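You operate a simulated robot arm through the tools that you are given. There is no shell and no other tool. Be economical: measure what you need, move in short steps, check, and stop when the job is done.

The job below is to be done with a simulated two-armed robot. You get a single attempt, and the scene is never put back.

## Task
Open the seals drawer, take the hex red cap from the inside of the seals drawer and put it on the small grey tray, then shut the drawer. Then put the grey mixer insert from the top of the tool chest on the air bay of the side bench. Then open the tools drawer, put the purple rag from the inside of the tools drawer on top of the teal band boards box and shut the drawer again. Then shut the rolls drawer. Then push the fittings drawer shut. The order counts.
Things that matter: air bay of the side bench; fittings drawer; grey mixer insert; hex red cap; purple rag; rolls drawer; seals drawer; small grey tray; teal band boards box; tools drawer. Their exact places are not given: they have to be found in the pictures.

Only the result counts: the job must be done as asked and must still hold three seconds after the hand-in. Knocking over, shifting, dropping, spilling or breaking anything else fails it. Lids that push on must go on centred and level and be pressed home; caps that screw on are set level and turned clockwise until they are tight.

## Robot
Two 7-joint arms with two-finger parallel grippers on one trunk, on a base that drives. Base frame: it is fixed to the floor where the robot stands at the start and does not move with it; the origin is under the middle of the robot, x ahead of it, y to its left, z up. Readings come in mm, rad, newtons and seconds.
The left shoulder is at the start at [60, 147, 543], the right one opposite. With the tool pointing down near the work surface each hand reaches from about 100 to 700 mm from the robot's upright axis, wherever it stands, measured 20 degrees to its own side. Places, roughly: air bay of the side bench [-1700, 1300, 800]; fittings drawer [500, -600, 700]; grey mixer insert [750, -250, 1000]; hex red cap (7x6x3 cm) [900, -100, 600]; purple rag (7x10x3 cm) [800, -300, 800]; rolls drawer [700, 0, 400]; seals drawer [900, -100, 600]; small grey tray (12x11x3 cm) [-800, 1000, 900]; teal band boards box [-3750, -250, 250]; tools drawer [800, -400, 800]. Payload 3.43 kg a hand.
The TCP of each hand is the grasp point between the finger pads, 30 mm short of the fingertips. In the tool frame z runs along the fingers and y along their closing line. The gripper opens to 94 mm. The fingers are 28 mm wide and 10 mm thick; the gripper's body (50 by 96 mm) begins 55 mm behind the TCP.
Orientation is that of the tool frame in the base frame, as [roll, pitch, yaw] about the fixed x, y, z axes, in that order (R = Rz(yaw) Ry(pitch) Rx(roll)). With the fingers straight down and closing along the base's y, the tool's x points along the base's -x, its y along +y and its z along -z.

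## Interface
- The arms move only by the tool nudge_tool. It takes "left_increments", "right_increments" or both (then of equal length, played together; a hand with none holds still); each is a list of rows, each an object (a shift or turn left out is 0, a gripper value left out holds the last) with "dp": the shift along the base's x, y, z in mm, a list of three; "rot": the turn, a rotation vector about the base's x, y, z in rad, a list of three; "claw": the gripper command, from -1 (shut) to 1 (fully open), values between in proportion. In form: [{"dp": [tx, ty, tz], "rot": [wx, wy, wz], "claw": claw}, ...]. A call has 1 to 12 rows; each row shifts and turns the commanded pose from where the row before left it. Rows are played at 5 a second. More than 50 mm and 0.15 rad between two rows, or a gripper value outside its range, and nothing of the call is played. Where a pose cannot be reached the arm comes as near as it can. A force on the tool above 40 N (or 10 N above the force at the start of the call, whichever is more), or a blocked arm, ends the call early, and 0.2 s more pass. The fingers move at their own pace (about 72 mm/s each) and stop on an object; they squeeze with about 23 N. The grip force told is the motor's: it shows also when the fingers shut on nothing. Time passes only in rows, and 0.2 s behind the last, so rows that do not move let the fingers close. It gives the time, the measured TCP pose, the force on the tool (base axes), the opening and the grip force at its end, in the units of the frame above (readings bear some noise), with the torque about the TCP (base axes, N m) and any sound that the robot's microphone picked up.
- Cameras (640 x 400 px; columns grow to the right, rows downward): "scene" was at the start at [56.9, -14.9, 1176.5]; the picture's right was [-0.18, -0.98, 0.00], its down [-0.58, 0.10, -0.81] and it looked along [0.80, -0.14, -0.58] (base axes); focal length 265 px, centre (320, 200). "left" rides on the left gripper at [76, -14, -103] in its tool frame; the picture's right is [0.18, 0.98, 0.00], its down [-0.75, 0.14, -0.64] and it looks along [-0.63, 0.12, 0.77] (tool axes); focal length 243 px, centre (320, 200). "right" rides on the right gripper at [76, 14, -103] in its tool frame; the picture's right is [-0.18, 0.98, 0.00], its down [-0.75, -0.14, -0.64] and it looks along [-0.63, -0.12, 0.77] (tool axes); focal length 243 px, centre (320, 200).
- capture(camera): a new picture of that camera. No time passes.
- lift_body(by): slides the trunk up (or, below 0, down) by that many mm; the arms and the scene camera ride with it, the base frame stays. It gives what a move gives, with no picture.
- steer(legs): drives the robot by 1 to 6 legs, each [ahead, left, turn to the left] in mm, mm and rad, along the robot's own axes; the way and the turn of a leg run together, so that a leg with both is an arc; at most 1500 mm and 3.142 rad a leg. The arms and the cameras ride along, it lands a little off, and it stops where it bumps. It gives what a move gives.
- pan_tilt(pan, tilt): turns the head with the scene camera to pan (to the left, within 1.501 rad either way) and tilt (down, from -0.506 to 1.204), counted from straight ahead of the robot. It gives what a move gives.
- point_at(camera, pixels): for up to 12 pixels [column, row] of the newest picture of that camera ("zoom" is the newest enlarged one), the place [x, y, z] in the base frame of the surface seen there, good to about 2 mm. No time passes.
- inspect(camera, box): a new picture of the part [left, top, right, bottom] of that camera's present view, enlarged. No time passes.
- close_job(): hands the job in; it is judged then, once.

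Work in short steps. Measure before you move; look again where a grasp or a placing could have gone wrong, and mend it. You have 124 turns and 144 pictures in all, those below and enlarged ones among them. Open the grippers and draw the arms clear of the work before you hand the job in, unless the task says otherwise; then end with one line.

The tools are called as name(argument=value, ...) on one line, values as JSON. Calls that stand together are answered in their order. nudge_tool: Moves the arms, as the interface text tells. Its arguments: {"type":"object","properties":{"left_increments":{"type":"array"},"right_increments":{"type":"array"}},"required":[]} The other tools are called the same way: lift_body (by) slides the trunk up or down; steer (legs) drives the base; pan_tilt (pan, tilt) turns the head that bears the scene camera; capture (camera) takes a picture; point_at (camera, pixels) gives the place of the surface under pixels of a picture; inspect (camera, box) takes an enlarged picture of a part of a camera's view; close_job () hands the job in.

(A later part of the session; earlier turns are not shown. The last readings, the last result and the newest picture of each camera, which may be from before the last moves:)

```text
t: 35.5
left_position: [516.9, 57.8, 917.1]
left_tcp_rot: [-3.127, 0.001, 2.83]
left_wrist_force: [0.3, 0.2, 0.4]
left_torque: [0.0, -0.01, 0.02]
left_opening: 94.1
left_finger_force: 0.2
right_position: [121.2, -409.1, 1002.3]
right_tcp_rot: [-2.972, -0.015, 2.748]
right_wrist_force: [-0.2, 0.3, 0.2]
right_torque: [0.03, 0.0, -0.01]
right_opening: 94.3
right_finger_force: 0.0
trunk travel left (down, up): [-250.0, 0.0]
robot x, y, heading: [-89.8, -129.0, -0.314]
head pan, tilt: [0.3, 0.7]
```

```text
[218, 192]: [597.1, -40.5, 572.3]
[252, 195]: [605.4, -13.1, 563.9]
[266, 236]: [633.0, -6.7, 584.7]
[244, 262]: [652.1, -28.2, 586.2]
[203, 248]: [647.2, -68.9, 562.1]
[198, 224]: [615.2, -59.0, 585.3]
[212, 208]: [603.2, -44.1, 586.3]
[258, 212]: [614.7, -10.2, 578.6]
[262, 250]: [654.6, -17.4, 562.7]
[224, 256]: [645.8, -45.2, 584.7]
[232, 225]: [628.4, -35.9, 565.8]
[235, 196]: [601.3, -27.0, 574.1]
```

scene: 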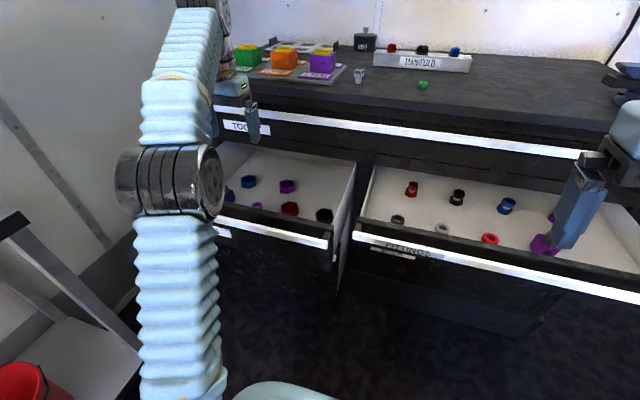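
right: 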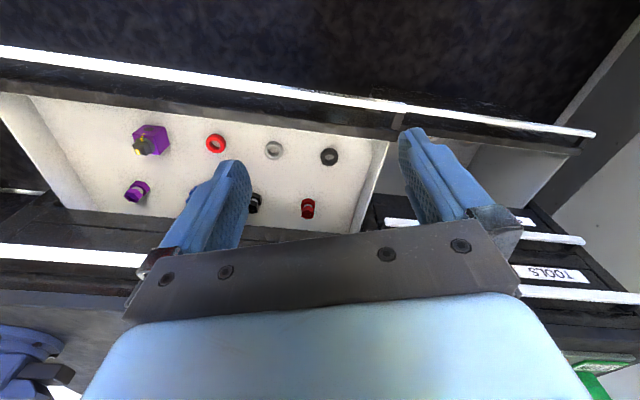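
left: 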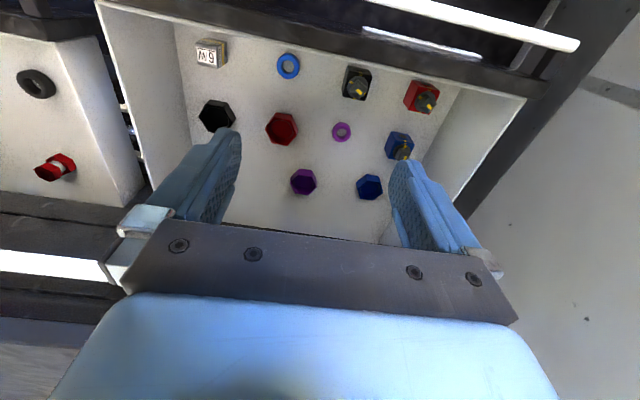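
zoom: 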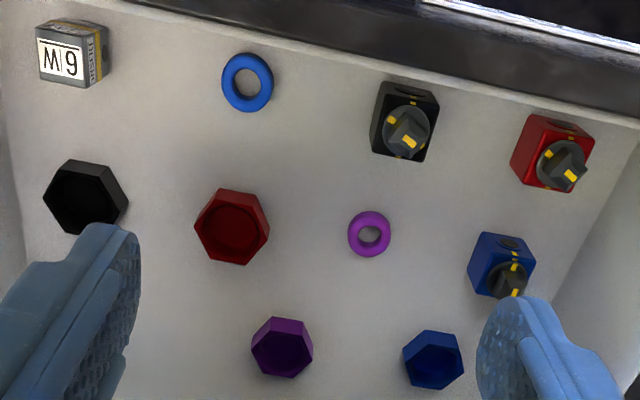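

Cap centre ≈ (626,-34), rim z 586, floor 561; its flats face ±depth, so flats also lie 30° off the hand's closing line. I move over it, turning yaw by −0.52 with a slight lean, to z≈737.

nudge_tool(left_increments=[{"dp": [18.1, -15.3, -30], "rot": [0, 0, -0.0873]}, {"dp": [18.1, -15.3, -30], "rot": [0, 0, -0.0873]}, {"dp": [18.1, -15.3, -30], "rot": [0, 0, -0.0873]}, {"dp": [18.1, -15.3, -30], "rot": [0, 0, -0.0873]}, {"dp": [18.1, -15.3, -30], "rot": [0, 0, -0.0873]}, {"dp": [18.1, -15.3, -30], "rot": [0, 0, -0.0873]}, {"rot": [-0.09, -0.079, 0]}, {}])

capture(camera="left")

capture(camera="scene")

```text
t: 37.3
left_position: [628.6, -36.2, 738.2]
left_tcp_rot: [-3.124, 0.122, 2.305]
left_wrist_force: [0.5, -0.8, 0.4]
left_torque: [-0.02, 0.0, 0.03]
left_opening: 93.9
left_finger_force: 0.2
right_position: [121.4, -410.4, 1003.5]
right_tcp_rot: [-2.971, -0.017, 2.75]
right_wrist_force: [-0.3, 0.1, -0.2]
right_torque: [-0.01, 0.0, -0.01]
right_opening: 94.0
right_finger_force: 0.0
trunk travel left (down, up): [-250.0, 0.0]
robot x, y, heading: [-90.2, -131.6, -0.321]
head pan, tilt: [0.3, 0.7]
```

```text
114 pictures are left
```

left: 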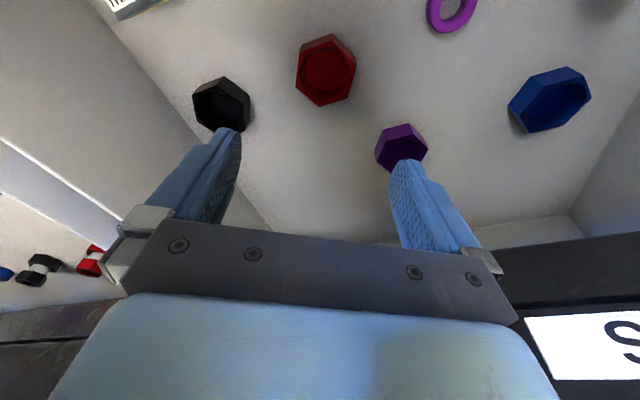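

```text
113 pictures are left
```

scene: 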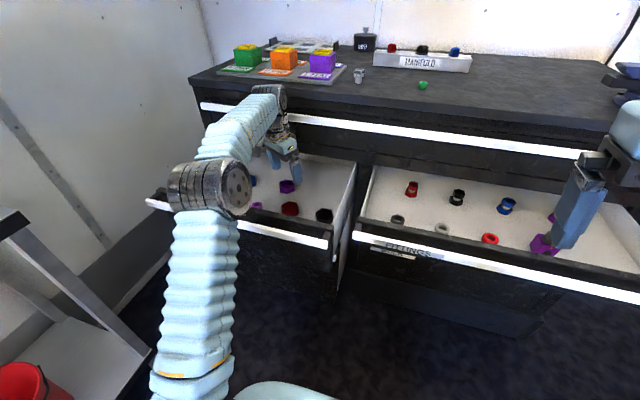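

The hex now shows near-vertical flats left and right for the fingers. I measure its rim once more.

point_at(camera="left", pixels=[[299, 70], [354, 75], [301, 48], [297, 92], [355, 58], [348, 98], [333, 36], [318, 105], [326, 70], [310, 45], [345, 45]])

```text
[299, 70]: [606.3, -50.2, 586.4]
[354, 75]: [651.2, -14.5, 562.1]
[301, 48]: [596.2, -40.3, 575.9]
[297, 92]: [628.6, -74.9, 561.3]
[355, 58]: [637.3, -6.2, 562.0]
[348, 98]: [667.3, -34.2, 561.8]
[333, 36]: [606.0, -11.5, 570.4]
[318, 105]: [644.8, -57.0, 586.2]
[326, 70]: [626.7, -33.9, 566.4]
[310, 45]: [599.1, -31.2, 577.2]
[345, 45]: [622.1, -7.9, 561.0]
```

Centre confirmed at about (627,-34). I descend to z 597 and close.

nudge_tool(left_increments=[{"dp": [-1.5, 2, -35]}, {"dp": [0, 0, -35]}, {"dp": [0, 0, -35]}, {"dp": [0, 0, -25]}, {"dp": [0, 0, -11]}, {"claw": -1}, {"claw": -1}, {"claw": -1}])

capture(camera="left")

```text
t: 39.1
left_position: [624.8, -30.6, 596.9]
left_tcp_rot: [-3.126, 0.123, 2.305]
left_wrist_force: [0.7, 0.1, -0.5]
left_torque: [0.02, -0.06, 0.02]
left_opening: 53.3
left_finger_force: 23.2
right_position: [121.0, -409.8, 1002.4]
right_tcp_rot: [-2.97, -0.017, 2.749]
right_wrist_force: [0.0, 0.2, -0.6]
right_torque: [0.0, 0.02, 0.01]
right_opening: 93.8
right_finger_force: 0.2
trunk travel left (down, up): [-250.0, 0.0]
robot x, y, heading: [-86.5, -134.5, -0.319]
head pan, tilt: [0.3, 0.7]
```

```text
112 pictures are left
```

left: 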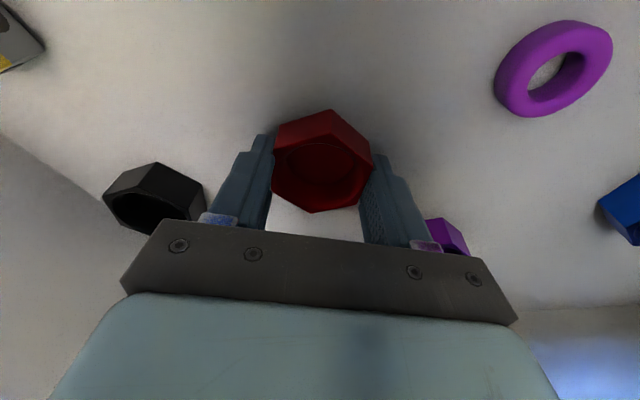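

The cap is held (53 mm). I lift straight up and out.

nudge_tool(left_increments=[{"dp": [0, 0, 20]}, {"dp": [0, 0, 35]}, {"dp": [0, 0, 35]}, {"dp": [0, 0, 35]}, {"dp": [0, 0, 35]}, {"dp": [0, 0, 35]}, {"dp": [-15, 5, 35]}, {"dp": [-30, 10, 35]}, {"dp": [-30, 10, 25], "rot": [0.09, 0.079, 0]}, {"dp": [-30, 10, 0]}, {}])

capture(camera="left")

pan_tilt(pan=1.5, tilt=0.4)

capture(camera="scene")

```text
t: 41.5
left_position: [520.0, 3.5, 885.1]
left_tcp_rot: [-3.127, 0.002, 2.305]
left_wrist_force: [0.2, -0.6, -0.5]
left_torque: [0.02, -0.02, -0.07]
left_opening: 0.1
left_finger_force: 23.2
right_position: [121.2, -409.1, 1002.6]
right_tcp_rot: [-2.97, -0.017, 2.747]
right_wrist_force: [-0.2, -0.1, -0.6]
right_torque: [0.02, -0.04, -0.02]
right_opening: 93.9
right_finger_force: 0.0
trunk travel left (down, up): [-250.0, 0.0]
robot x, y, heading: [-88.9, -129.8, -0.32]
head pan, tilt: [0.3, 0.7]
```

```text
111 pictures are left
```

left: 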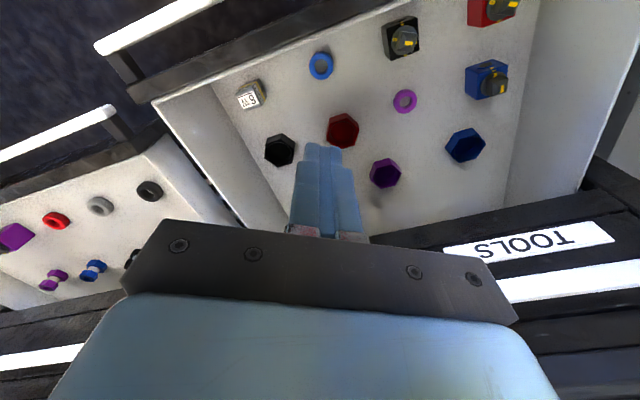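

```text
t: 42.9
left_position: [521.0, 3.5, 884.0]
left_tcp_rot: [-3.128, 0.002, 2.305]
left_wrist_force: [-0.2, -0.7, 0.4]
left_torque: [0.0, -0.02, -0.02]
left_opening: 0.0
left_finger_force: 22.7
right_position: [121.0, -409.8, 1003.6]
right_tcp_rot: [-2.97, -0.018, 2.75]
right_wrist_force: [-0.1, 0.3, 0.2]
right_torque: [0.01, -0.02, 0.01]
right_opening: 93.9
right_finger_force: 0.0
trunk travel left (down, up): [-250.0, 0.0]
robot x, y, heading: [-88.1, -128.7, -0.322]
head pan, tilt: [1.499, 0.4]
```

```text
110 pictures are left
```

scene: 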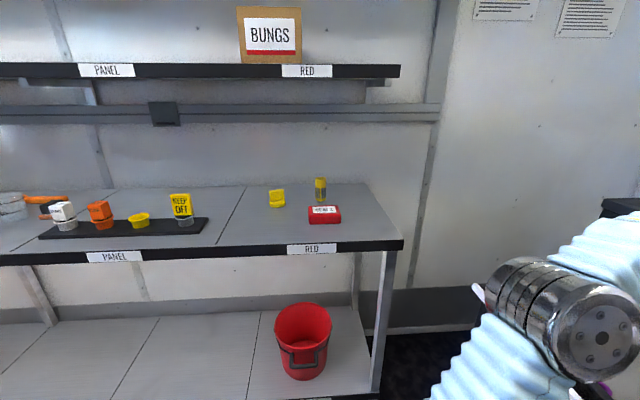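

The cap slipped out and lies in the drawer again (left picture (342,130)). I open the fingers and measure its pose anew.

nudge_tool(left_increments=[{"claw": 1, "dp": [30, -10, -30]}, {"claw": 1, "dp": [30, -10, -35]}, {"dp": [20, -8, -35]}, {"dp": [10, -5, -30]}, {}])

inspect(camera="left", box=[220, 0, 440, 140])

```text
t: 44.1
left_position: [608.9, -30.5, 755.1]
left_tcp_rot: [-3.127, 0.001, 2.306]
left_wrist_force: [0.0, 0.7, 1.0]
left_torque: [0.0, -0.04, -0.01]
left_opening: 93.9
left_finger_force: 0.0
right_position: [121.9, -409.6, 1002.5]
right_tcp_rot: [-2.972, -0.017, 2.749]
right_wrist_force: [1.3, 0.0, -0.4]
right_torque: [0.02, 0.0, 0.01]
right_opening: 93.8
right_finger_force: 0.0
trunk travel left (down, up): [-250.0, 0.0]
robot x, y, heading: [-88.5, -131.5, -0.313]
head pan, tilt: [1.499, 0.4]
```

```text
2.86 times, centred on (330, 70) of left
```

zoom: 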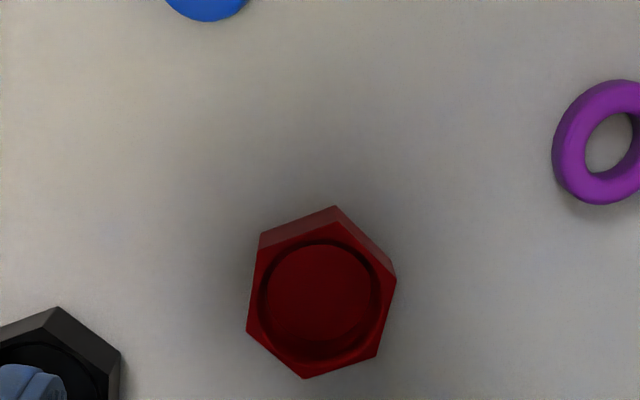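

I measure the rim corners, slightly inside each.

point_at(camera="zoom", pixels=[[334, 228], [387, 278], [373, 350], [306, 371], [253, 327], [267, 252], [388, 315], [255, 290], [320, 300], [300, 237], [360, 252], [340, 366]])

```text
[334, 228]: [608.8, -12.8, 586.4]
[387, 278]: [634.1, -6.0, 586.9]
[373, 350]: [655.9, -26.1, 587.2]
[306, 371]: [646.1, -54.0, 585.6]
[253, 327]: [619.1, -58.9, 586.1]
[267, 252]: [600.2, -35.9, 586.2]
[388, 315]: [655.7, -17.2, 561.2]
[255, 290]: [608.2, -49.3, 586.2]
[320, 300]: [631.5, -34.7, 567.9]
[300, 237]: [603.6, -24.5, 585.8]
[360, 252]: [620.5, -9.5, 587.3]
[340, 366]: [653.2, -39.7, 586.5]
```

The flats match the closing line (42°), centre (627,-32). I regrip vertically and deeper (z 592.5), squeeze longer, and lift slowly a little to test.

nudge_tool(left_increments=[{"dp": [18.5, -1.8, -40]}, {"dp": [0, 0, -45]}, {"dp": [0, 0, -45]}, {"dp": [0, 0, -20]}, {"dp": [0, 0, -12.6]}, {"claw": -1}, {"claw": -1}, {"claw": -1}, {"claw": -1}])

nudge_tool(left_increments=[{"dp": [0, 0, 5]}, {"dp": [0, 0, 8]}, {"dp": [0, 0, 12]}, {}])

capture(camera="left")

```text
t: 46.1
left_position: [629.8, -32.3, 593.2]
left_tcp_rot: [-3.128, 0.0, 2.305]
left_wrist_force: [-0.4, 0.5, 0.4]
left_torque: [0.0, -0.03, 0.04]
left_opening: 53.5
left_finger_force: 22.8
right_position: [119.4, -408.7, 1001.7]
right_tcp_rot: [-2.971, -0.018, 2.748]
right_wrist_force: [-0.3, -0.1, 0.5]
right_torque: [0.0, -0.02, 0.01]
right_opening: 94.1
right_finger_force: 0.1
trunk travel left (down, up): [-250.0, 0.0]
robot x, y, heading: [-86.6, -132.0, -0.317]
head pan, tilt: [1.499, 0.4]
```

```text
t: 47.1
left_position: [628.9, -32.5, 618.6]
left_tcp_rot: [-3.128, 0.001, 2.307]
left_wrist_force: [0.2, -0.2, -0.7]
left_torque: [0.02, 0.0, -0.01]
left_opening: 53.4
left_finger_force: 22.8
right_position: [121.4, -410.2, 1002.7]
right_tcp_rot: [-2.972, -0.018, 2.748]
right_wrist_force: [-0.1, -0.3, 0.4]
right_torque: [-0.01, 0.01, 0.01]
right_opening: 93.8
right_finger_force: 0.1
trunk travel left (down, up): [-250.0, 0.0]
robot x, y, heading: [-93.1, -130.1, -0.318]
head pan, tilt: [1.499, 0.4]
```

```text
108 pictures are left
```

left: 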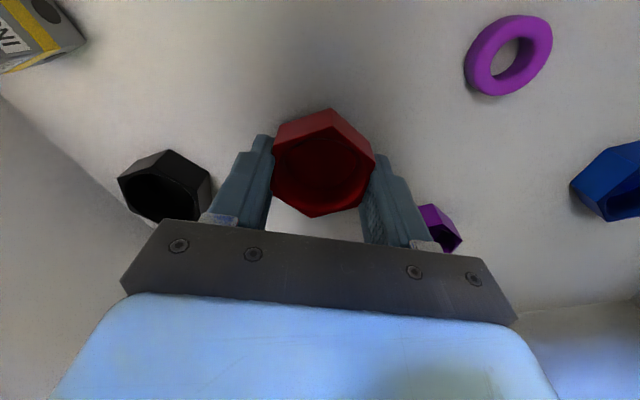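

It holds. I lift in gentle 15 mm steps.

nudge_tool(left_increments=[{"dp": [0, 0, 15]}, {"dp": [0, 0, 15]}, {"dp": [0, 0, 15]}, {"dp": [0, 0, 15]}, {"dp": [0, 0, 15]}, {"dp": [0, 0, 15]}, {"dp": [0, 0, 15]}, {"dp": [0, 0, 15]}, {"dp": [0, 0, 15]}, {"dp": [0, 0, 15]}, {"dp": [0, 0, 12]}, {}])

capture(camera="left")

```text
t: 49.7
left_position: [622.9, -34.1, 778.4]
left_tcp_rot: [-3.128, 0.001, 2.304]
left_wrist_force: [-0.8, -0.2, -1.0]
left_torque: [-0.02, 0.01, 0.02]
left_opening: 53.5
left_finger_force: 22.6
left hand out of reach, approached as far as the arm can: row 11
right_position: [120.8, -409.9, 1003.7]
right_tcp_rot: [-2.97, -0.018, 2.75]
right_wrist_force: [0.8, 0.2, 0.0]
right_torque: [-0.03, -0.02, -0.04]
right_opening: 93.8
right_finger_force: 0.0
trunk travel left (down, up): [-250.0, 0.0]
robot x, y, heading: [-87.3, -128.8, -0.317]
head pan, tilt: [1.499, 0.4]
```

```text
107 pictures are left
```

left: 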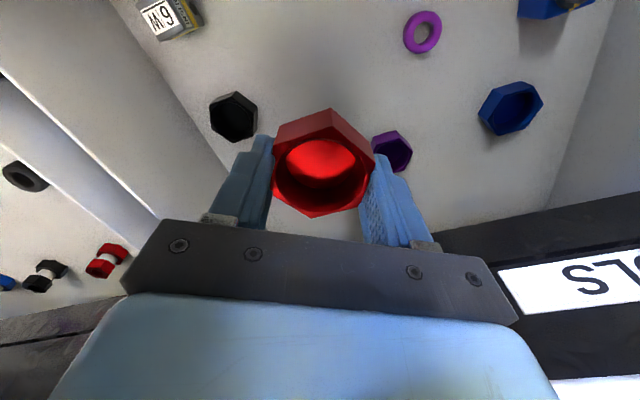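

Held firmly. I now draw back towards the robot while rising, gently.

nudge_tool(left_increments=[{"dp": [-15, 5, 0]}, {"dp": [-15, 5, 3]}, {"dp": [-15, 5, 8]}, {"dp": [-15, 5, 12]}, {"dp": [-15, 5, 15]}, {"dp": [-15, 5, 15]}, {"dp": [-15, 5, 15]}, {"dp": [-15, 5, 15]}, {"dp": [-15, 5, 15]}, {"dp": [-15, 5, 15]}, {"dp": [-15, 5, 15]}, {}])

steer(legs=[[-150, 0, 0]])

capture(camera="scene")

```text
t: 52.3
left_position: [456.7, 23.2, 909.4]
left_tcp_rot: [-3.129, 0.002, 2.306]
left_wrist_force: [0.7, 0.4, -1.2]
left_torque: [0.02, 0.01, 0.0]
left_opening: 53.4
left_finger_force: 23.0
right_position: [119.6, -409.3, 1002.9]
right_tcp_rot: [-2.97, -0.016, 2.748]
right_wrist_force: [-0.3, 0.3, 0.1]
right_torque: [0.0, -0.03, 0.0]
right_opening: 94.2
right_finger_force: 0.0
trunk travel left (down, up): [-250.0, 0.0]
robot x, y, heading: [-89.0, -129.2, -0.322]
head pan, tilt: [1.499, 0.4]
```

```text
t: 53.7
left_position: [313.6, 69.2, 908.5]
left_tcp_rot: [-3.129, 0.004, 2.303]
left_wrist_force: [-0.4, 0.3, -1.7]
left_torque: [0.0, 0.0, 0.02]
left_opening: 53.4
left_finger_force: 22.7
right_position: [-23.4, -361.5, 1003.5]
right_tcp_rot: [-2.97, -0.02, 2.748]
right_wrist_force: [-0.9, 0.8, 1.3]
right_torque: [-0.04, 0.0, 0.04]
right_opening: 93.9
right_finger_force: 0.1
trunk travel left (down, up): [-250.0, 0.0]
robot x, y, heading: [-235.3, -85.4, -0.323]
head pan, tilt: [1.499, 0.4]
```

```text
106 pictures are left
```

scene: 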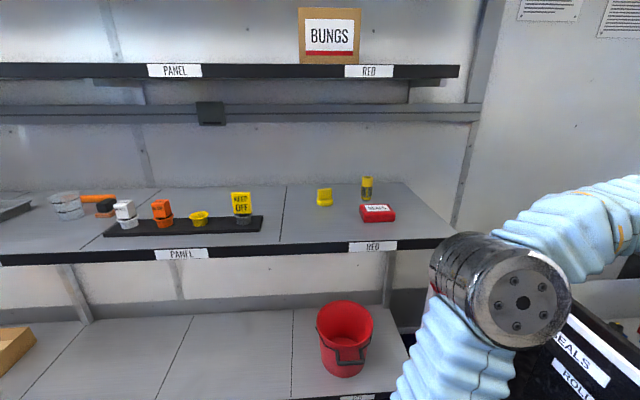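

The bench continues to the left; the tray should be ~900 mm further along. I turn left to face the bench (its front at u≈491, out of hand reach) and look.

steer(legs=[[0, 0, 1.571]])

pan_tilt(pan=0.7, tilt=0.45)

capture(camera="scene")

```text
t: 58.0
left_position: [-388.2, 461.0, 908.2]
left_tcp_rot: [-3.126, 0.002, -2.407]
left_wrist_force: [0.8, 1.2, -1.5]
left_torque: [0.01, 0.01, 0.04]
left_opening: 53.3
left_finger_force: 23.1
right_position: [43.0, 125.6, 1002.7]
right_tcp_rot: [-2.97, -0.018, -1.962]
right_wrist_force: [-0.3, -0.3, -0.3]
right_torque: [0.01, -0.05, 0.01]
right_opening: 94.0
right_finger_force: 0.0
trunk travel left (down, up): [-250.0, 0.0]
robot x, y, heading: [-232.8, -85.3, 1.257]
head pan, tilt: [1.499, 0.4]
```

```text
t: 59.1
left_position: [-389.4, 460.9, 908.9]
left_tcp_rot: [-3.129, 0.002, -2.404]
left_wrist_force: [0.1, -0.3, -1.5]
left_torque: [0.02, -0.01, 0.01]
left_opening: 53.4
left_finger_force: 23.2
right_position: [43.3, 126.0, 1002.4]
right_tcp_rot: [-2.969, -0.018, -1.962]
right_wrist_force: [-0.9, 0.7, 0.6]
right_torque: [0.01, 0.0, 0.0]
right_opening: 93.8
right_finger_force: 0.2
trunk travel left (down, up): [-250.0, 0.0]
robot x, y, heading: [-235.4, -85.8, 1.251]
head pan, tilt: [0.7, 0.45]
```

```text
105 pictures are left
```

scene: 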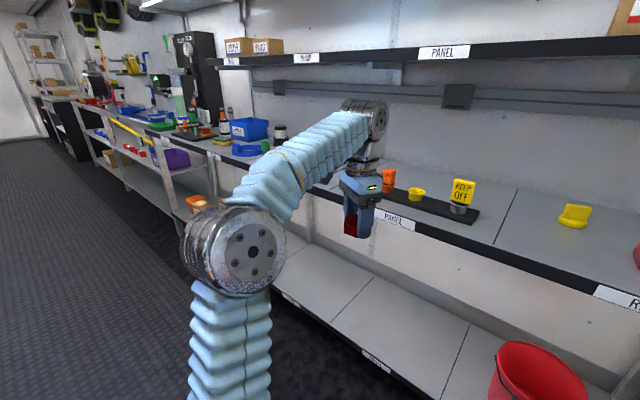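

The floor is clear along the bench. I drive left 720 mm along it.

steer(legs=[[0, 720, 0]])

pan_tilt(pan=0.0, tilt=0.5)

capture(camera="scene")

```text
t: 63.0
left_position: [-1057.7, 690.2, 909.6]
left_tcp_rot: [-3.127, 0.0, -2.418]
left_wrist_force: [-0.2, -0.4, -1.4]
left_torque: [0.01, -0.03, 0.0]
left_opening: 53.4
left_finger_force: 22.3
right_position: [-630.4, 349.5, 1003.4]
right_tcp_rot: [-2.971, -0.018, -1.975]
right_wrist_force: [-0.3, 0.1, -0.2]
right_torque: [0.01, 0.03, 0.04]
right_opening: 94.1
right_finger_force: 0.1
trunk travel left (down, up): [-250.0, 0.0]
robot x, y, heading: [-909.7, 143.0, 1.242]
head pan, tilt: [0.7, 0.45]
```

```text
t: 64.0
left_position: [-1057.7, 690.6, 908.4]
left_tcp_rot: [-3.127, 0.001, -2.419]
left_wrist_force: [-0.4, 0.8, -1.7]
left_torque: [-0.02, 0.0, 0.02]
left_opening: 53.3
left_finger_force: 23.4
right_position: [-630.7, 347.9, 1002.1]
right_tcp_rot: [-2.969, -0.017, -1.975]
right_wrist_force: [-0.1, 0.0, -0.1]
right_torque: [0.0, 0.01, -0.02]
right_opening: 94.2
right_finger_force: 0.1
trunk travel left (down, up): [-250.0, 0.0]
robot x, y, heading: [-912.2, 138.2, 1.243]
head pan, tilt: [0.0, 0.499]
```

```text
104 pictures are left
```

scene: 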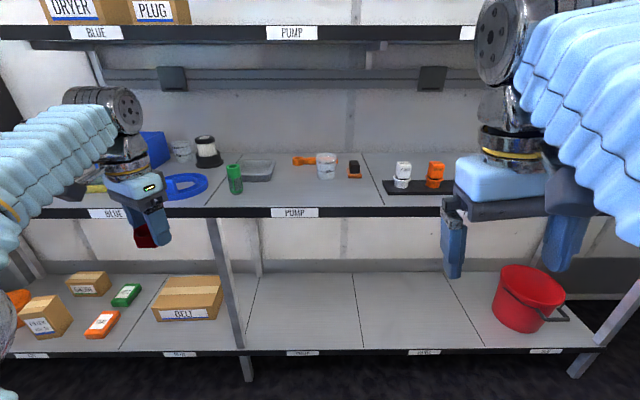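

The small grey tray is at (258,172), behind a green bottle at (235,178). I measure it and its surroundings.

point_at(camera="scene", pixels=[[258, 172], [245, 165], [272, 165], [247, 180], [273, 180], [235, 178], [300, 192], [205, 187], [295, 207], [258, 161], [235, 166]])

inspect(camera="scene", box=[130, 120, 370, 260])

```text
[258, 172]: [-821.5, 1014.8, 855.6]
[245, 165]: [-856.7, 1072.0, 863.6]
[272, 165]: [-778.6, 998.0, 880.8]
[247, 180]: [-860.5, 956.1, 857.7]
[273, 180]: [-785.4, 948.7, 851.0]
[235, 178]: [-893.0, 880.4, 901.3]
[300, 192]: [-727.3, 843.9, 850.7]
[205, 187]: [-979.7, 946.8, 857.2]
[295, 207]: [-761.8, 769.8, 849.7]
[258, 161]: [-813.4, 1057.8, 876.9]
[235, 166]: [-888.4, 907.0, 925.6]
```

```text
2.67 times, centred on (250, 190) of scene
```

zoom: 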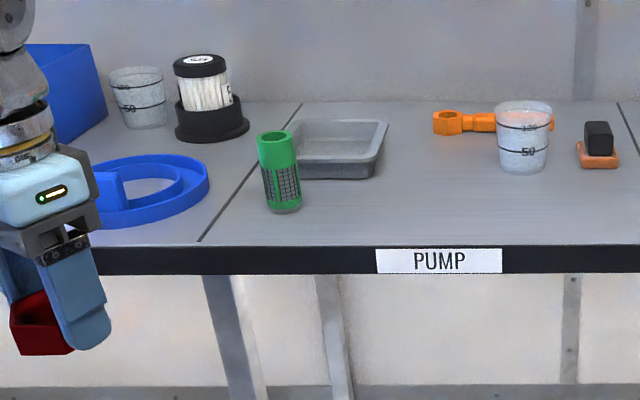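

Tray centre ≈ (-818,1010), inside floor z≈855, rim ≈880; the bottle top is z 926. I raise the hand and align it sideways with the tray, then drive up to the bench.

nudge_tool(left_increments=[{"dp": [14.7, -4.9, 10]}, {"dp": [14.7, -4.9, 10]}, {"dp": [14.7, -4.9, 10]}, {"dp": [14.7, -4.9, 10]}, {"dp": [14.7, -4.9, 10]}, {"dp": [14.7, -4.9, 10]}, {"dp": [14.7, -4.9, 10]}, {"dp": [14.7, -4.9, 10]}, {}])

steer(legs=[[270, 0, 0]])

capture(camera="scene")

capture(camera="left")

```text
t: 66.0
left_position: [-969.0, 660.2, 968.8]
left_tcp_rot: [-3.128, 0.003, -2.42]
left_wrist_force: [-0.2, -0.2, -0.5]
left_torque: [-0.02, 0.0, -0.02]
left_opening: 53.6
left_finger_force: 23.1
left hand out of reach, approached as far as the arm can: row 7, 8
right_position: [-630.2, 348.4, 1001.4]
right_tcp_rot: [-2.971, -0.016, -1.977]
right_wrist_force: [0.7, 0.8, 0.6]
right_torque: [-0.02, -0.04, 0.03]
right_opening: 93.9
right_finger_force: 0.0
trunk travel left (down, up): [-250.0, 0.0]
robot x, y, heading: [-909.5, 140.4, 1.243]
head pan, tilt: [0.0, 0.499]
```

```text
t: 68.0
left_position: [-882.3, 918.3, 969.2]
left_tcp_rot: [-3.127, 0.003, -2.418]
left_wrist_force: [0.1, 0.1, -1.0]
left_torque: [0.0, -0.03, -0.01]
left_opening: 53.4
left_finger_force: 23.1
right_position: [-541.6, 606.5, 1002.7]
right_tcp_rot: [-2.97, -0.018, -1.974]
right_wrist_force: [-0.2, -0.8, -0.5]
right_torque: [0.04, 0.03, 0.02]
right_opening: 93.9
right_finger_force: 0.0
trunk travel left (down, up): [-250.0, 0.0]
robot x, y, heading: [-825.0, 400.5, 1.241]
head pan, tilt: [0.0, 0.499]
```

```text
102 pictures are left
```

scene: 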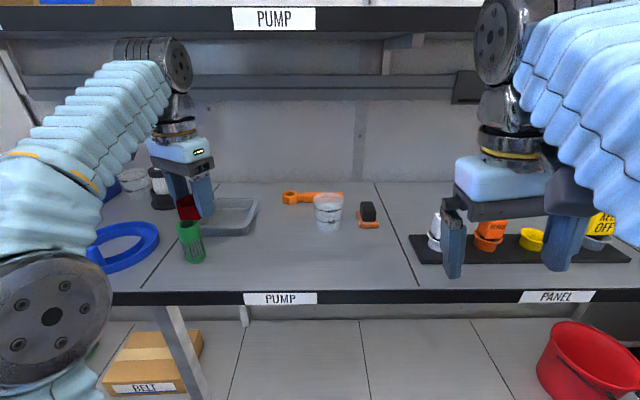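

```text
101 pictures are left
```

left: 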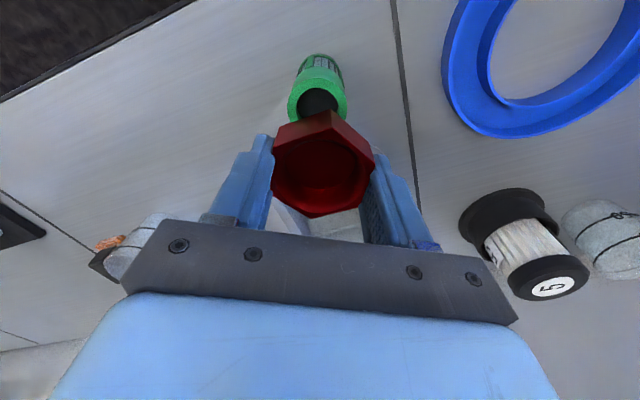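

The hand is near the bottle top, clear by ~10 mm. I measure the tray and the shelf above from here.

point_at(camera="scene", pixels=[[270, 20], [232, 218], [258, 203], [245, 234], [225, 200], [192, 224], [192, 240], [248, 200], [160, 60], [240, 215], [222, 237]])

inspect(camera="scene", box=[130, 130, 310, 270])

```text
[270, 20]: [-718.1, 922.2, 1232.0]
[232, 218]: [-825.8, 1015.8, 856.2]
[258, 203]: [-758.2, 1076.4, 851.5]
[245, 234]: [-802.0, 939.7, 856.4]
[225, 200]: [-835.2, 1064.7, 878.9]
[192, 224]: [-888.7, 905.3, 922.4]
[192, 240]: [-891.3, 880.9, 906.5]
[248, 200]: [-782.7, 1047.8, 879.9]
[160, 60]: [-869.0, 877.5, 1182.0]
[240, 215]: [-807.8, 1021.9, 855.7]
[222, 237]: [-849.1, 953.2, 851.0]
```

```text
2.86 times, centred on (220, 200) of scene
```

zoom: 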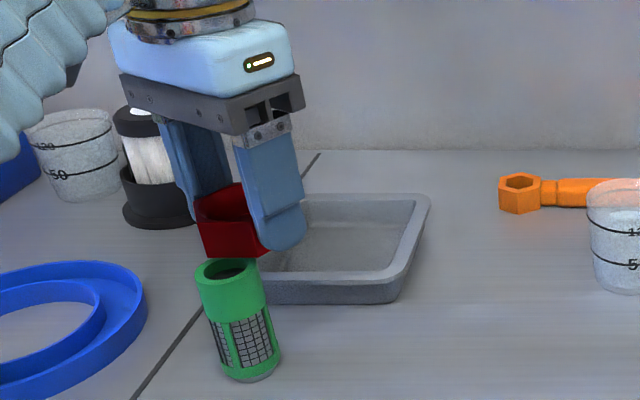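

The shelf edge (z≈1210) is ahead above and the bottle below, so I go around: sideways right 90 mm, down to z 925, then in over the tray.

nudge_tool(left_increments=[{"dp": [17, -5.7, 0]}, {"dp": [17, -5.7, 0]}, {"dp": [17, -5.7, 0]}, {"dp": [17, -5.7, 0]}, {"dp": [17, -5.7, 0]}, {"dp": [0, 0, -15]}, {"dp": [0, 0, -15]}, {"dp": [0, 0, -14]}, {}])

nudge_tool(left_increments=[{"dp": [5.1, 15.2, 0]}, {"dp": [5.1, 15.2, 0]}, {"dp": [5.1, 15.2, 0]}, {"dp": [5.1, 15.2, 0]}, {"dp": [-11.05, 11.7, 0]}, {"dp": [-11.05, 11.7, 0]}, {"dp": [-11.05, 11.7, 0]}, {"dp": [-11.05, 11.7, 0]}, {"dp": [-11.05, 11.7, 0]}, {}])

inspect(camera="scene", box=[130, 130, 310, 270])

capture(camera="left")

```text
t: 70.0
left_position: [-796.8, 891.3, 925.2]
left_tcp_rot: [-3.128, 0.004, -2.42]
left_wrist_force: [-0.2, 0.4, -0.8]
left_torque: [-0.02, 0.01, -0.03]
left_opening: 53.8
left_finger_force: 23.3
right_position: [-541.4, 607.2, 1002.4]
right_tcp_rot: [-2.971, -0.017, -1.976]
right_wrist_force: [0.2, -0.1, -0.5]
right_torque: [-0.01, 0.01, -0.01]
right_opening: 93.8
right_finger_force: 0.1
trunk travel left (down, up): [-250.0, 0.0]
robot x, y, heading: [-820.4, 403.5, 1.239]
head pan, tilt: [0.0, 0.499]
```

```text
t: 72.2
left_position: [-809.5, 983.4, 919.2]
left_tcp_rot: [-3.129, 0.005, -2.42]
left_wrist_force: [0.0, -0.1, -1.7]
left_torque: [0.02, 0.01, 0.02]
left_opening: 53.4
left_finger_force: 22.9
left hand out of reach, approached as far as the arm can: row 7, 8, 9
right_position: [-541.5, 605.7, 1003.2]
right_tcp_rot: [-2.969, -0.019, -1.977]
right_wrist_force: [-0.2, -0.8, -0.1]
right_torque: [0.02, -0.01, 0.02]
right_opening: 94.2
right_finger_force: 0.0
trunk travel left (down, up): [-250.0, 0.0]
robot x, y, heading: [-823.2, 401.2, 1.238]
head pan, tilt: [0.0, 0.499]
```

```text
2.86 times, centred on (220, 200) of scene
```

zoom: 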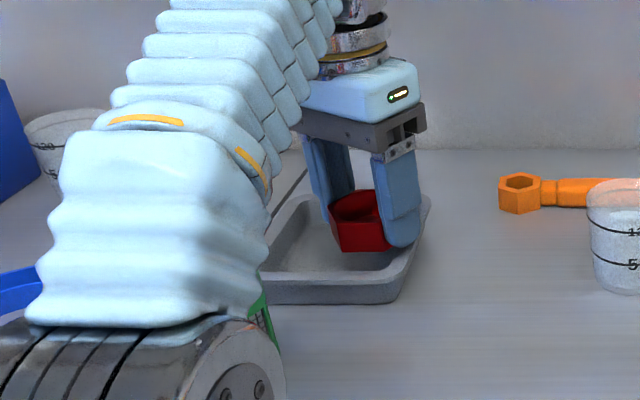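

```text
98 pictures are left
```

left: 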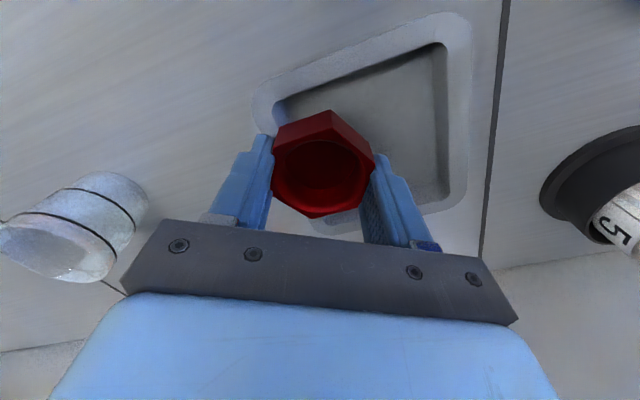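

The arm is at its limit 30 mm short; I drive the base 20 ahead and 30 left to bring the cap over the tray's middle.

steer(legs=[[20, 30, 0]])

capture(camera="left")

inspect(camera="scene", box=[130, 130, 310, 270])

```text
t: 73.0
left_position: [-831.1, 1012.3, 919.0]
left_tcp_rot: [-3.13, 0.005, -2.419]
left_wrist_force: [-0.3, -1.6, -1.5]
left_torque: [0.02, 0.01, 0.01]
left_opening: 53.3
left_finger_force: 23.2
right_position: [-564.0, 635.4, 1002.9]
right_tcp_rot: [-2.97, -0.017, -1.976]
right_wrist_force: [0.7, -1.1, -0.2]
right_torque: [-0.01, 0.01, -0.05]
right_opening: 93.9
right_finger_force: 0.0
trunk travel left (down, up): [-250.0, 0.0]
robot x, y, heading: [-845.8, 427.7, 1.246]
head pan, tilt: [0.0, 0.499]
```

```text
97 pictures are left
```

left: 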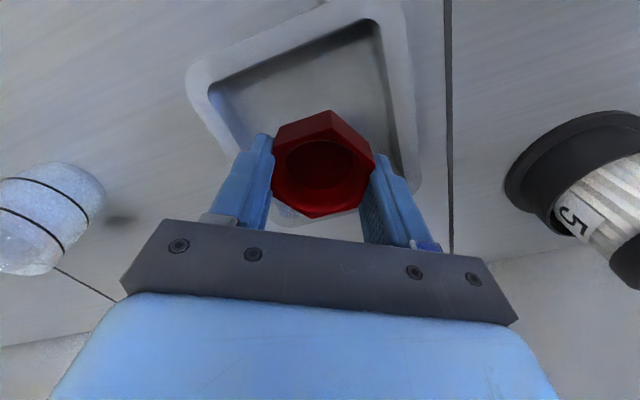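

```text
2.86 times, centred on (220, 200) of scene
```

zoom: 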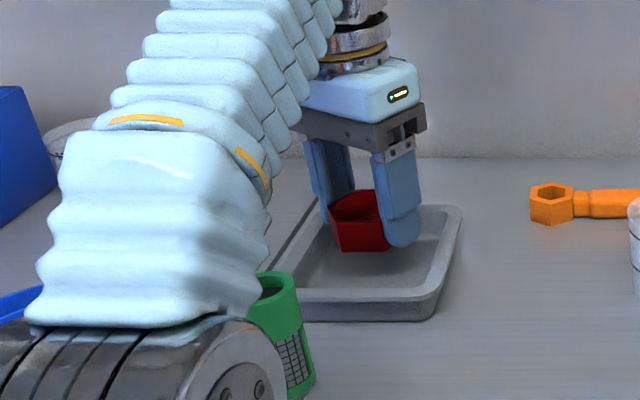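

The cap is over the tray. I measure rim points in the left picture to centre it.

point_at(camera="left", pixels=[[198, 85], [395, 30], [300, 35], [405, 130], [225, 150], [412, 180], [290, 212], [300, 90], [240, 110]])

```text
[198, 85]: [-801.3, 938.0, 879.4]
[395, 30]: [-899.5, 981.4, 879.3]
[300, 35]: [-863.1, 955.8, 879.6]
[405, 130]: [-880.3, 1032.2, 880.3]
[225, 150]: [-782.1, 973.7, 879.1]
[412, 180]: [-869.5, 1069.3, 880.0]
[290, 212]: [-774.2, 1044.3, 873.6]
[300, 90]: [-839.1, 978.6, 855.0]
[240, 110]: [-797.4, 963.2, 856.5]
```

Centred within 5 mm. I lower to z 890 and open partly.

nudge_tool(left_increments=[{"dp": [-1.6, -4.7, -10]}, {"dp": [0, 0, -10]}, {"dp": [0, 0, -9]}, {}, {"claw": 0.35}, {}, {}])

capture(camera="left")

```text
t: 74.6
left_position: [-833.1, 1005.4, 890.1]
left_tcp_rot: [-3.13, 0.004, -2.419]
left_wrist_force: [-0.1, -0.6, 0.2]
left_torque: [0.05, -0.01, 0.0]
left_opening: 63.8
left_finger_force: 0.0
right_position: [-564.4, 634.8, 1003.0]
right_tcp_rot: [-2.971, -0.019, -1.976]
right_wrist_force: [0.3, 0.4, -0.5]
right_torque: [0.03, 0.0, -0.01]
right_opening: 94.1
right_finger_force: 0.1
trunk travel left (down, up): [-250.0, 0.0]
robot x, y, heading: [-839.2, 430.2, 1.239]
head pan, tilt: [0.0, 0.499]
```

```text
95 pictures are left
```

left: 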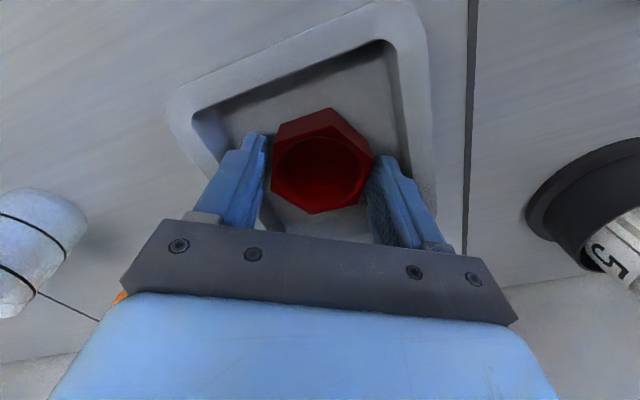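

Released. I rise and leave by the same route around the bottle, then drive the base back.

nudge_tool(left_increments=[{"dp": [0, 0, 15]}, {"dp": [0, 0, 20]}, {"dp": [0, 0, 5]}, {"dp": [16, -5.4, 0]}, {"dp": [16, -5.4, 0]}, {"dp": [16, -5.4, 0]}, {"dp": [16, -5.4, 0]}, {"dp": [-7, -21, 0]}, {"dp": [-7, -21, 0]}, {"dp": [-7, -21, 5]}, {"dp": [-7, -21, 10]}, {}])

steer(legs=[[-290, 0, 0]])

capture(camera="scene")

```text
t: 77.2
left_position: [-814.5, 903.6, 936.0]
left_tcp_rot: [-3.13, 0.005, -2.419]
left_wrist_force: [0.4, 0.0, 0.6]
left_torque: [-0.01, 0.0, 0.02]
left_opening: 63.5
left_finger_force: 0.1
left hand out of reach, approached as far as the arm can: row 3, 7
right_position: [-564.4, 635.3, 1003.6]
right_tcp_rot: [-2.971, -0.017, -1.976]
right_wrist_force: [0.3, -1.2, -0.2]
right_torque: [-0.04, 0.0, -0.02]
right_opening: 94.1
right_finger_force: 0.0
trunk travel left (down, up): [-250.0, 0.0]
robot x, y, heading: [-840.6, 430.4, 1.24]
head pan, tilt: [0.0, 0.499]
```

```text
t: 79.2
left_position: [-911.4, 631.3, 936.9]
left_tcp_rot: [-3.128, 0.005, -2.411]
left_wrist_force: [1.1, 0.1, -0.4]
left_torque: [-0.02, -0.02, 0.01]
left_opening: 63.3
left_finger_force: 0.0
right_position: [-658.0, 364.1, 1001.4]
right_tcp_rot: [-2.971, -0.017, -1.967]
right_wrist_force: [-0.1, 0.3, 0.0]
right_torque: [0.02, -0.01, 0.01]
right_opening: 94.2
right_finger_force: 0.1
trunk travel left (down, up): [-250.0, 0.0]
robot x, y, heading: [-936.0, 153.2, 1.25]
head pan, tilt: [0.0, 0.499]
```

```text
94 pictures are left
```

scene: 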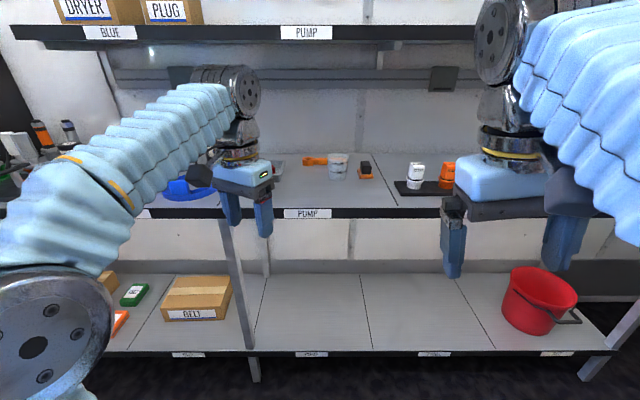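

I go back to the chest: turn right to face it and drive ahead along the bench, stopping short of the drawers.

steer(legs=[[0, 0, -1.571], [770, 0, 0]])

pan_tilt(pan=0.2, tilt=0.7)

capture(camera="scene")

```text
t: 87.1
left_position: [261.2, -80.7, 936.5]
left_tcp_rot: [-3.129, 0.006, 2.327]
left_wrist_force: [-0.3, -0.6, -0.6]
left_torque: [0.01, 0.0, 0.05]
left_opening: 63.4
left_finger_force: 0.0
right_position: [2.2, -340.2, 1002.8]
right_tcp_rot: [-2.972, -0.018, 2.768]
right_wrist_force: [0.3, 0.3, 0.0]
right_torque: [-0.06, 0.01, -0.02]
right_opening: 93.9
right_finger_force: 0.0
trunk travel left (down, up): [-250.0, 0.0]
robot x, y, heading: [-213.0, -68.6, -0.302]
head pan, tilt: [0.0, 0.499]
```

```text
t: 87.8
left_position: [262.1, -81.6, 936.8]
left_tcp_rot: [-3.13, 0.006, 2.327]
left_wrist_force: [0.2, -0.5, -0.1]
left_torque: [0.01, 0.03, -0.01]
left_opening: 63.6
left_finger_force: 0.1
right_position: [2.1, -340.6, 1002.9]
right_tcp_rot: [-2.971, -0.016, 2.768]
right_wrist_force: [-0.2, 0.1, 0.2]
right_torque: [-0.02, 0.0, 0.04]
right_opening: 94.1
right_finger_force: 0.1
trunk travel left (down, up): [-250.0, 0.0]
robot x, y, heading: [-216.6, -68.5, -0.296]
head pan, tilt: [0.201, 0.7]
```

```text
93 pictures are left
```

scene: 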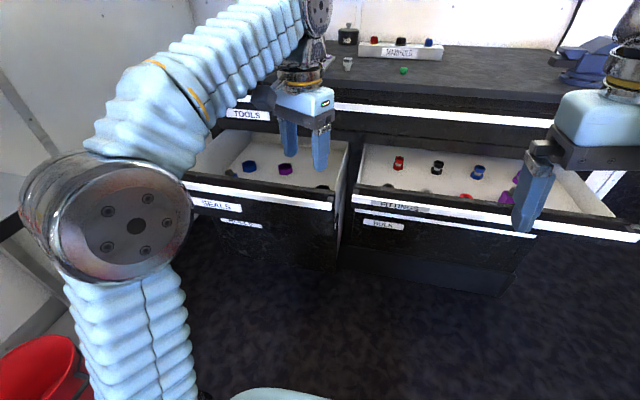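

I bring the closed left hand to u≈200 in front of the seals bar, squared up, then tilt it forward while lowering to z≈705.

nudge_tool(left_increments=[{"dp": [21.9, 33.8, 0], "rot": [0, 0, 0.099], "claw": -1}, {"dp": [21.9, 33.8, 0], "rot": [0, 0, 0.099]}, {"dp": [21.9, 33.8, 0], "rot": [0, 0, 0.099]}, {"dp": [21.9, 33.8, 0], "rot": [0, 0, 0.099]}, {"dp": [21.9, 33.8, 0], "rot": [0, 0, 0.099]}, {"dp": [0, 0, -46], "rot": [-0.038, -0.114, 0]}, {"dp": [0, 0, -46], "rot": [-0.038, -0.114, 0]}, {"dp": [0, 0, -46], "rot": [-0.038, -0.114, 0]}, {"dp": [0, 0, -46], "rot": [-0.038, -0.114, 0]}, {"dp": [0, 0, -46], "rot": [-0.038, -0.114, 0]}, {}])

capture(camera="scene")

```text
t: 90.2
left_position: [370.1, 90.2, 709.2]
left_tcp_rot: [-3.127, 0.606, 2.822]
left_wrist_force: [-0.3, 0.6, 0.1]
left_torque: [-0.02, 0.01, -0.04]
left_opening: 0.2
left_finger_force: 23.3
right_position: [1.5, -341.8, 1003.3]
right_tcp_rot: [-2.969, -0.017, 2.767]
right_wrist_force: [0.7, 0.3, 0.6]
right_torque: [0.04, 0.0, 0.02]
right_opening: 94.0
right_finger_force: 0.0
trunk travel left (down, up): [-250.0, 0.0]
robot x, y, heading: [-214.4, -67.6, -0.292]
head pan, tilt: [0.201, 0.7]
```

```text
92 pictures are left
```

scene: 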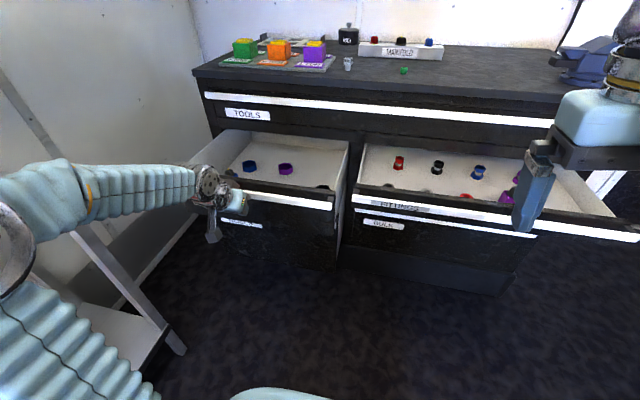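

The hand is set before the bar. I check how near the elbow is to the bench.

point_at(camera="scene", pixels=[[10, 250], [40, 190], [100, 180], [150, 180], [20, 110], [10, 180], [120, 290]])

```text
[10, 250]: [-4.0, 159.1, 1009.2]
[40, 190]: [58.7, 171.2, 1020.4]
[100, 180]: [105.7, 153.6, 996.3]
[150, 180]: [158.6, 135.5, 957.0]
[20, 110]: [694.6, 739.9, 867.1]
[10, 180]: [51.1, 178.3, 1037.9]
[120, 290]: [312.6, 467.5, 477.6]
```

The elbow is high and clear. I drive ahead 150 mm so the hand starts pushing the drawer.

steer(legs=[[150, 0, -0.026]])

nudge_tool(left_increments=[{"dp": [19, -6.35, 0]}, {"dp": [19, -6.35, 0]}, {"dp": [19, -6.35, 0]}, {"dp": [19, -6.35, 0]}, {"dp": [19, -6.35, 0]}, {}])

capture(camera="scene")

```text
t: 91.6
left_position: [516.9, 27.4, 709.5]
left_tcp_rot: [-3.128, 0.606, 2.794]
left_wrist_force: [0.0, 0.4, 0.6]
left_torque: [-0.01, 0.0, -0.03]
left_opening: 0.1
left_finger_force: 23.0
right_position: [134.7, -390.3, 1002.4]
right_tcp_rot: [-2.97, -0.016, 2.742]
right_wrist_force: [0.1, 0.1, 0.7]
right_torque: [0.0, -0.02, 0.01]
right_opening: 93.9
right_finger_force: 0.0
trunk travel left (down, up): [-250.0, 0.0]
robot x, y, heading: [-72.9, -111.7, -0.32]
head pan, tilt: [0.201, 0.7]
```

```text
t: 93.0
left_position: [613.2, -4.1, 711.0]
left_tcp_rot: [-3.128, 0.607, 2.793]
left_wrist_force: [-0.2, 0.2, 0.5]
left_torque: [-0.01, -0.02, 0.01]
left_opening: 0.1
left_finger_force: 23.2
right_position: [136.4, -391.5, 1002.5]
right_tcp_rot: [-2.971, -0.018, 2.741]
right_wrist_force: [-0.4, 0.0, -0.7]
right_torque: [-0.01, 0.01, 0.01]
right_opening: 93.8
right_finger_force: 0.0
trunk travel left (down, up): [-250.0, 0.0]
robot x, y, heading: [-71.2, -109.6, -0.326]
head pan, tilt: [0.201, 0.7]
```

```text
91 pictures are left
```

scene: 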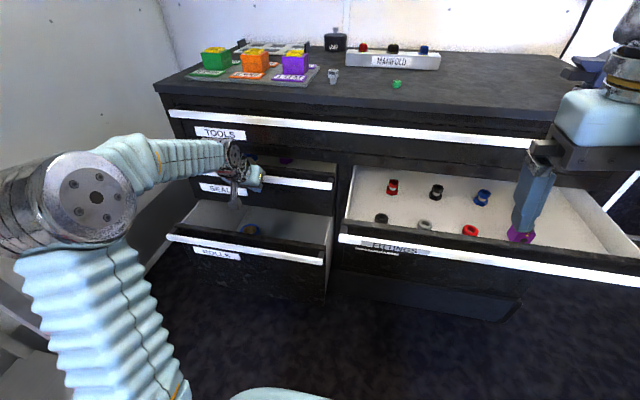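

The drawer is going in. I push the last stretch until it resists.

nudge_tool(left_increments=[{"dp": [19, -6.35, 0]}, {"dp": [19, -6.35, 0]}, {"dp": [19, -6.35, 0]}, {"dp": [14.2, -4.8, 0]}, {"dp": [9.5, -3.2, 0]}, {"dp": [9.5, -3.2, 0]}, {}])

capture(camera="scene")

point_at(camera="scene", pixels=[[320, 186], [300, 184], [200, 176], [320, 136]])

```text
t: 94.2
left_position: [685.9, -25.8, 704.4]
left_tcp_rot: [-3.125, 0.584, 2.796]
left_wrist_force: [-1.5, 0.6, -1.4]
left_torque: [-0.01, 0.06, -0.01]
left_opening: 0.0
left_finger_force: 23.1
right_position: [136.8, -390.3, 1003.2]
right_tcp_rot: [-2.971, -0.018, 2.741]
right_wrist_force: [0.1, 0.4, -0.2]
right_torque: [0.04, -0.03, 0.0]
right_opening: 94.0
right_finger_force: 0.1
trunk travel left (down, up): [-250.0, 0.0]
robot x, y, heading: [-74.3, -111.6, -0.321]
head pan, tilt: [0.201, 0.7]
stopped in row 5 (left hand): the force on the tool passed its limit at 80 N (the readings are from after the stop); the commanded pose is now the measured one
```

```text
90 pictures are left
```

scene: 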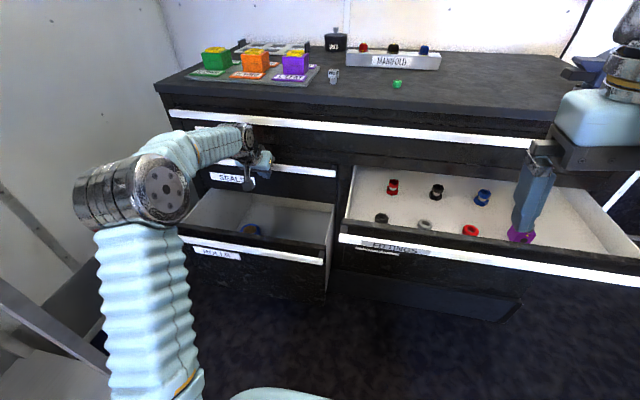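

```text
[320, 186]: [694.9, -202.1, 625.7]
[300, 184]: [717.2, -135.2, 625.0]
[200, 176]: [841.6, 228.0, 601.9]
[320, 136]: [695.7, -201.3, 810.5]
```

The push ended with an 80 N stop. I check the seals bar's depth against 681.

point_at(camera="scene", pixels=[[290, 169], [325, 173], [220, 164], [290, 133], [325, 136], [230, 178]])

```text
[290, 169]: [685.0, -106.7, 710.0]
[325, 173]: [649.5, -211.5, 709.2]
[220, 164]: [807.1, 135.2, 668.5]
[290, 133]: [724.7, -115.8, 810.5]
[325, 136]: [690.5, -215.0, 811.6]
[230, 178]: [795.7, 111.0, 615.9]
```

The bar reads depth 683 like at the start: shut. I retract the left hand and inspect the chest top for the grey insert near (334,75).

nudge_tool(left_increments=[{"dp": [-30, 10, 0]}, {"dp": [-35, 12, 0]}, {"dp": [-35, 12, 0]}, {"dp": [-35, 12, 20], "rot": [0.038, 0.114, 0]}, {"dp": [-35, 12, 45], "rot": [0.038, 0.114, 0]}, {"dp": [-10, 3, 45], "rot": [0.038, 0.114, 0]}, {"dp": [0, 0, 45], "rot": [0.038, 0.114, 0]}, {"dp": [0, 0, 45], "rot": [0.038, 0.114, 0]}, {"dp": [0, 0, 45]}, {"dp": [0, 0, 30]}, {}])

inspect(camera="scene", box=[230, 20, 450, 120])

point_at(camera="scene", pixels=[[334, 71], [334, 76], [333, 82], [397, 83], [345, 90], [300, 80], [330, 110]])

```text
refused: row 5 steps farther than a row can; nothing moved
```

```text
2.91 times, centred on (340, 70) of scene
```

zoom: 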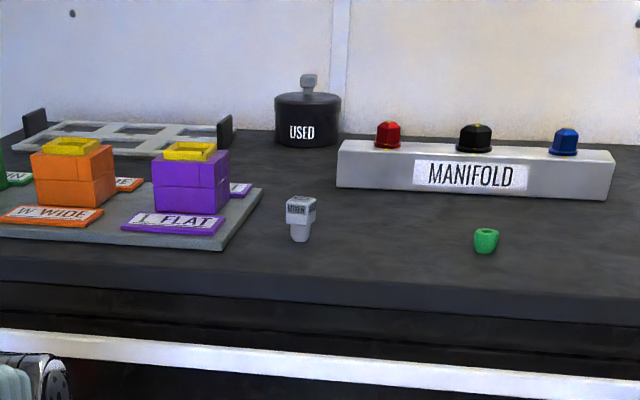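

```text
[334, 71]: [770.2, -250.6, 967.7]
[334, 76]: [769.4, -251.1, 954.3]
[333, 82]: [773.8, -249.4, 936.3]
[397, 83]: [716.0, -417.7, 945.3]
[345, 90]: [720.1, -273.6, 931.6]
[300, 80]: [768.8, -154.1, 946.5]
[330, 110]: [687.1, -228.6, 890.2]
```

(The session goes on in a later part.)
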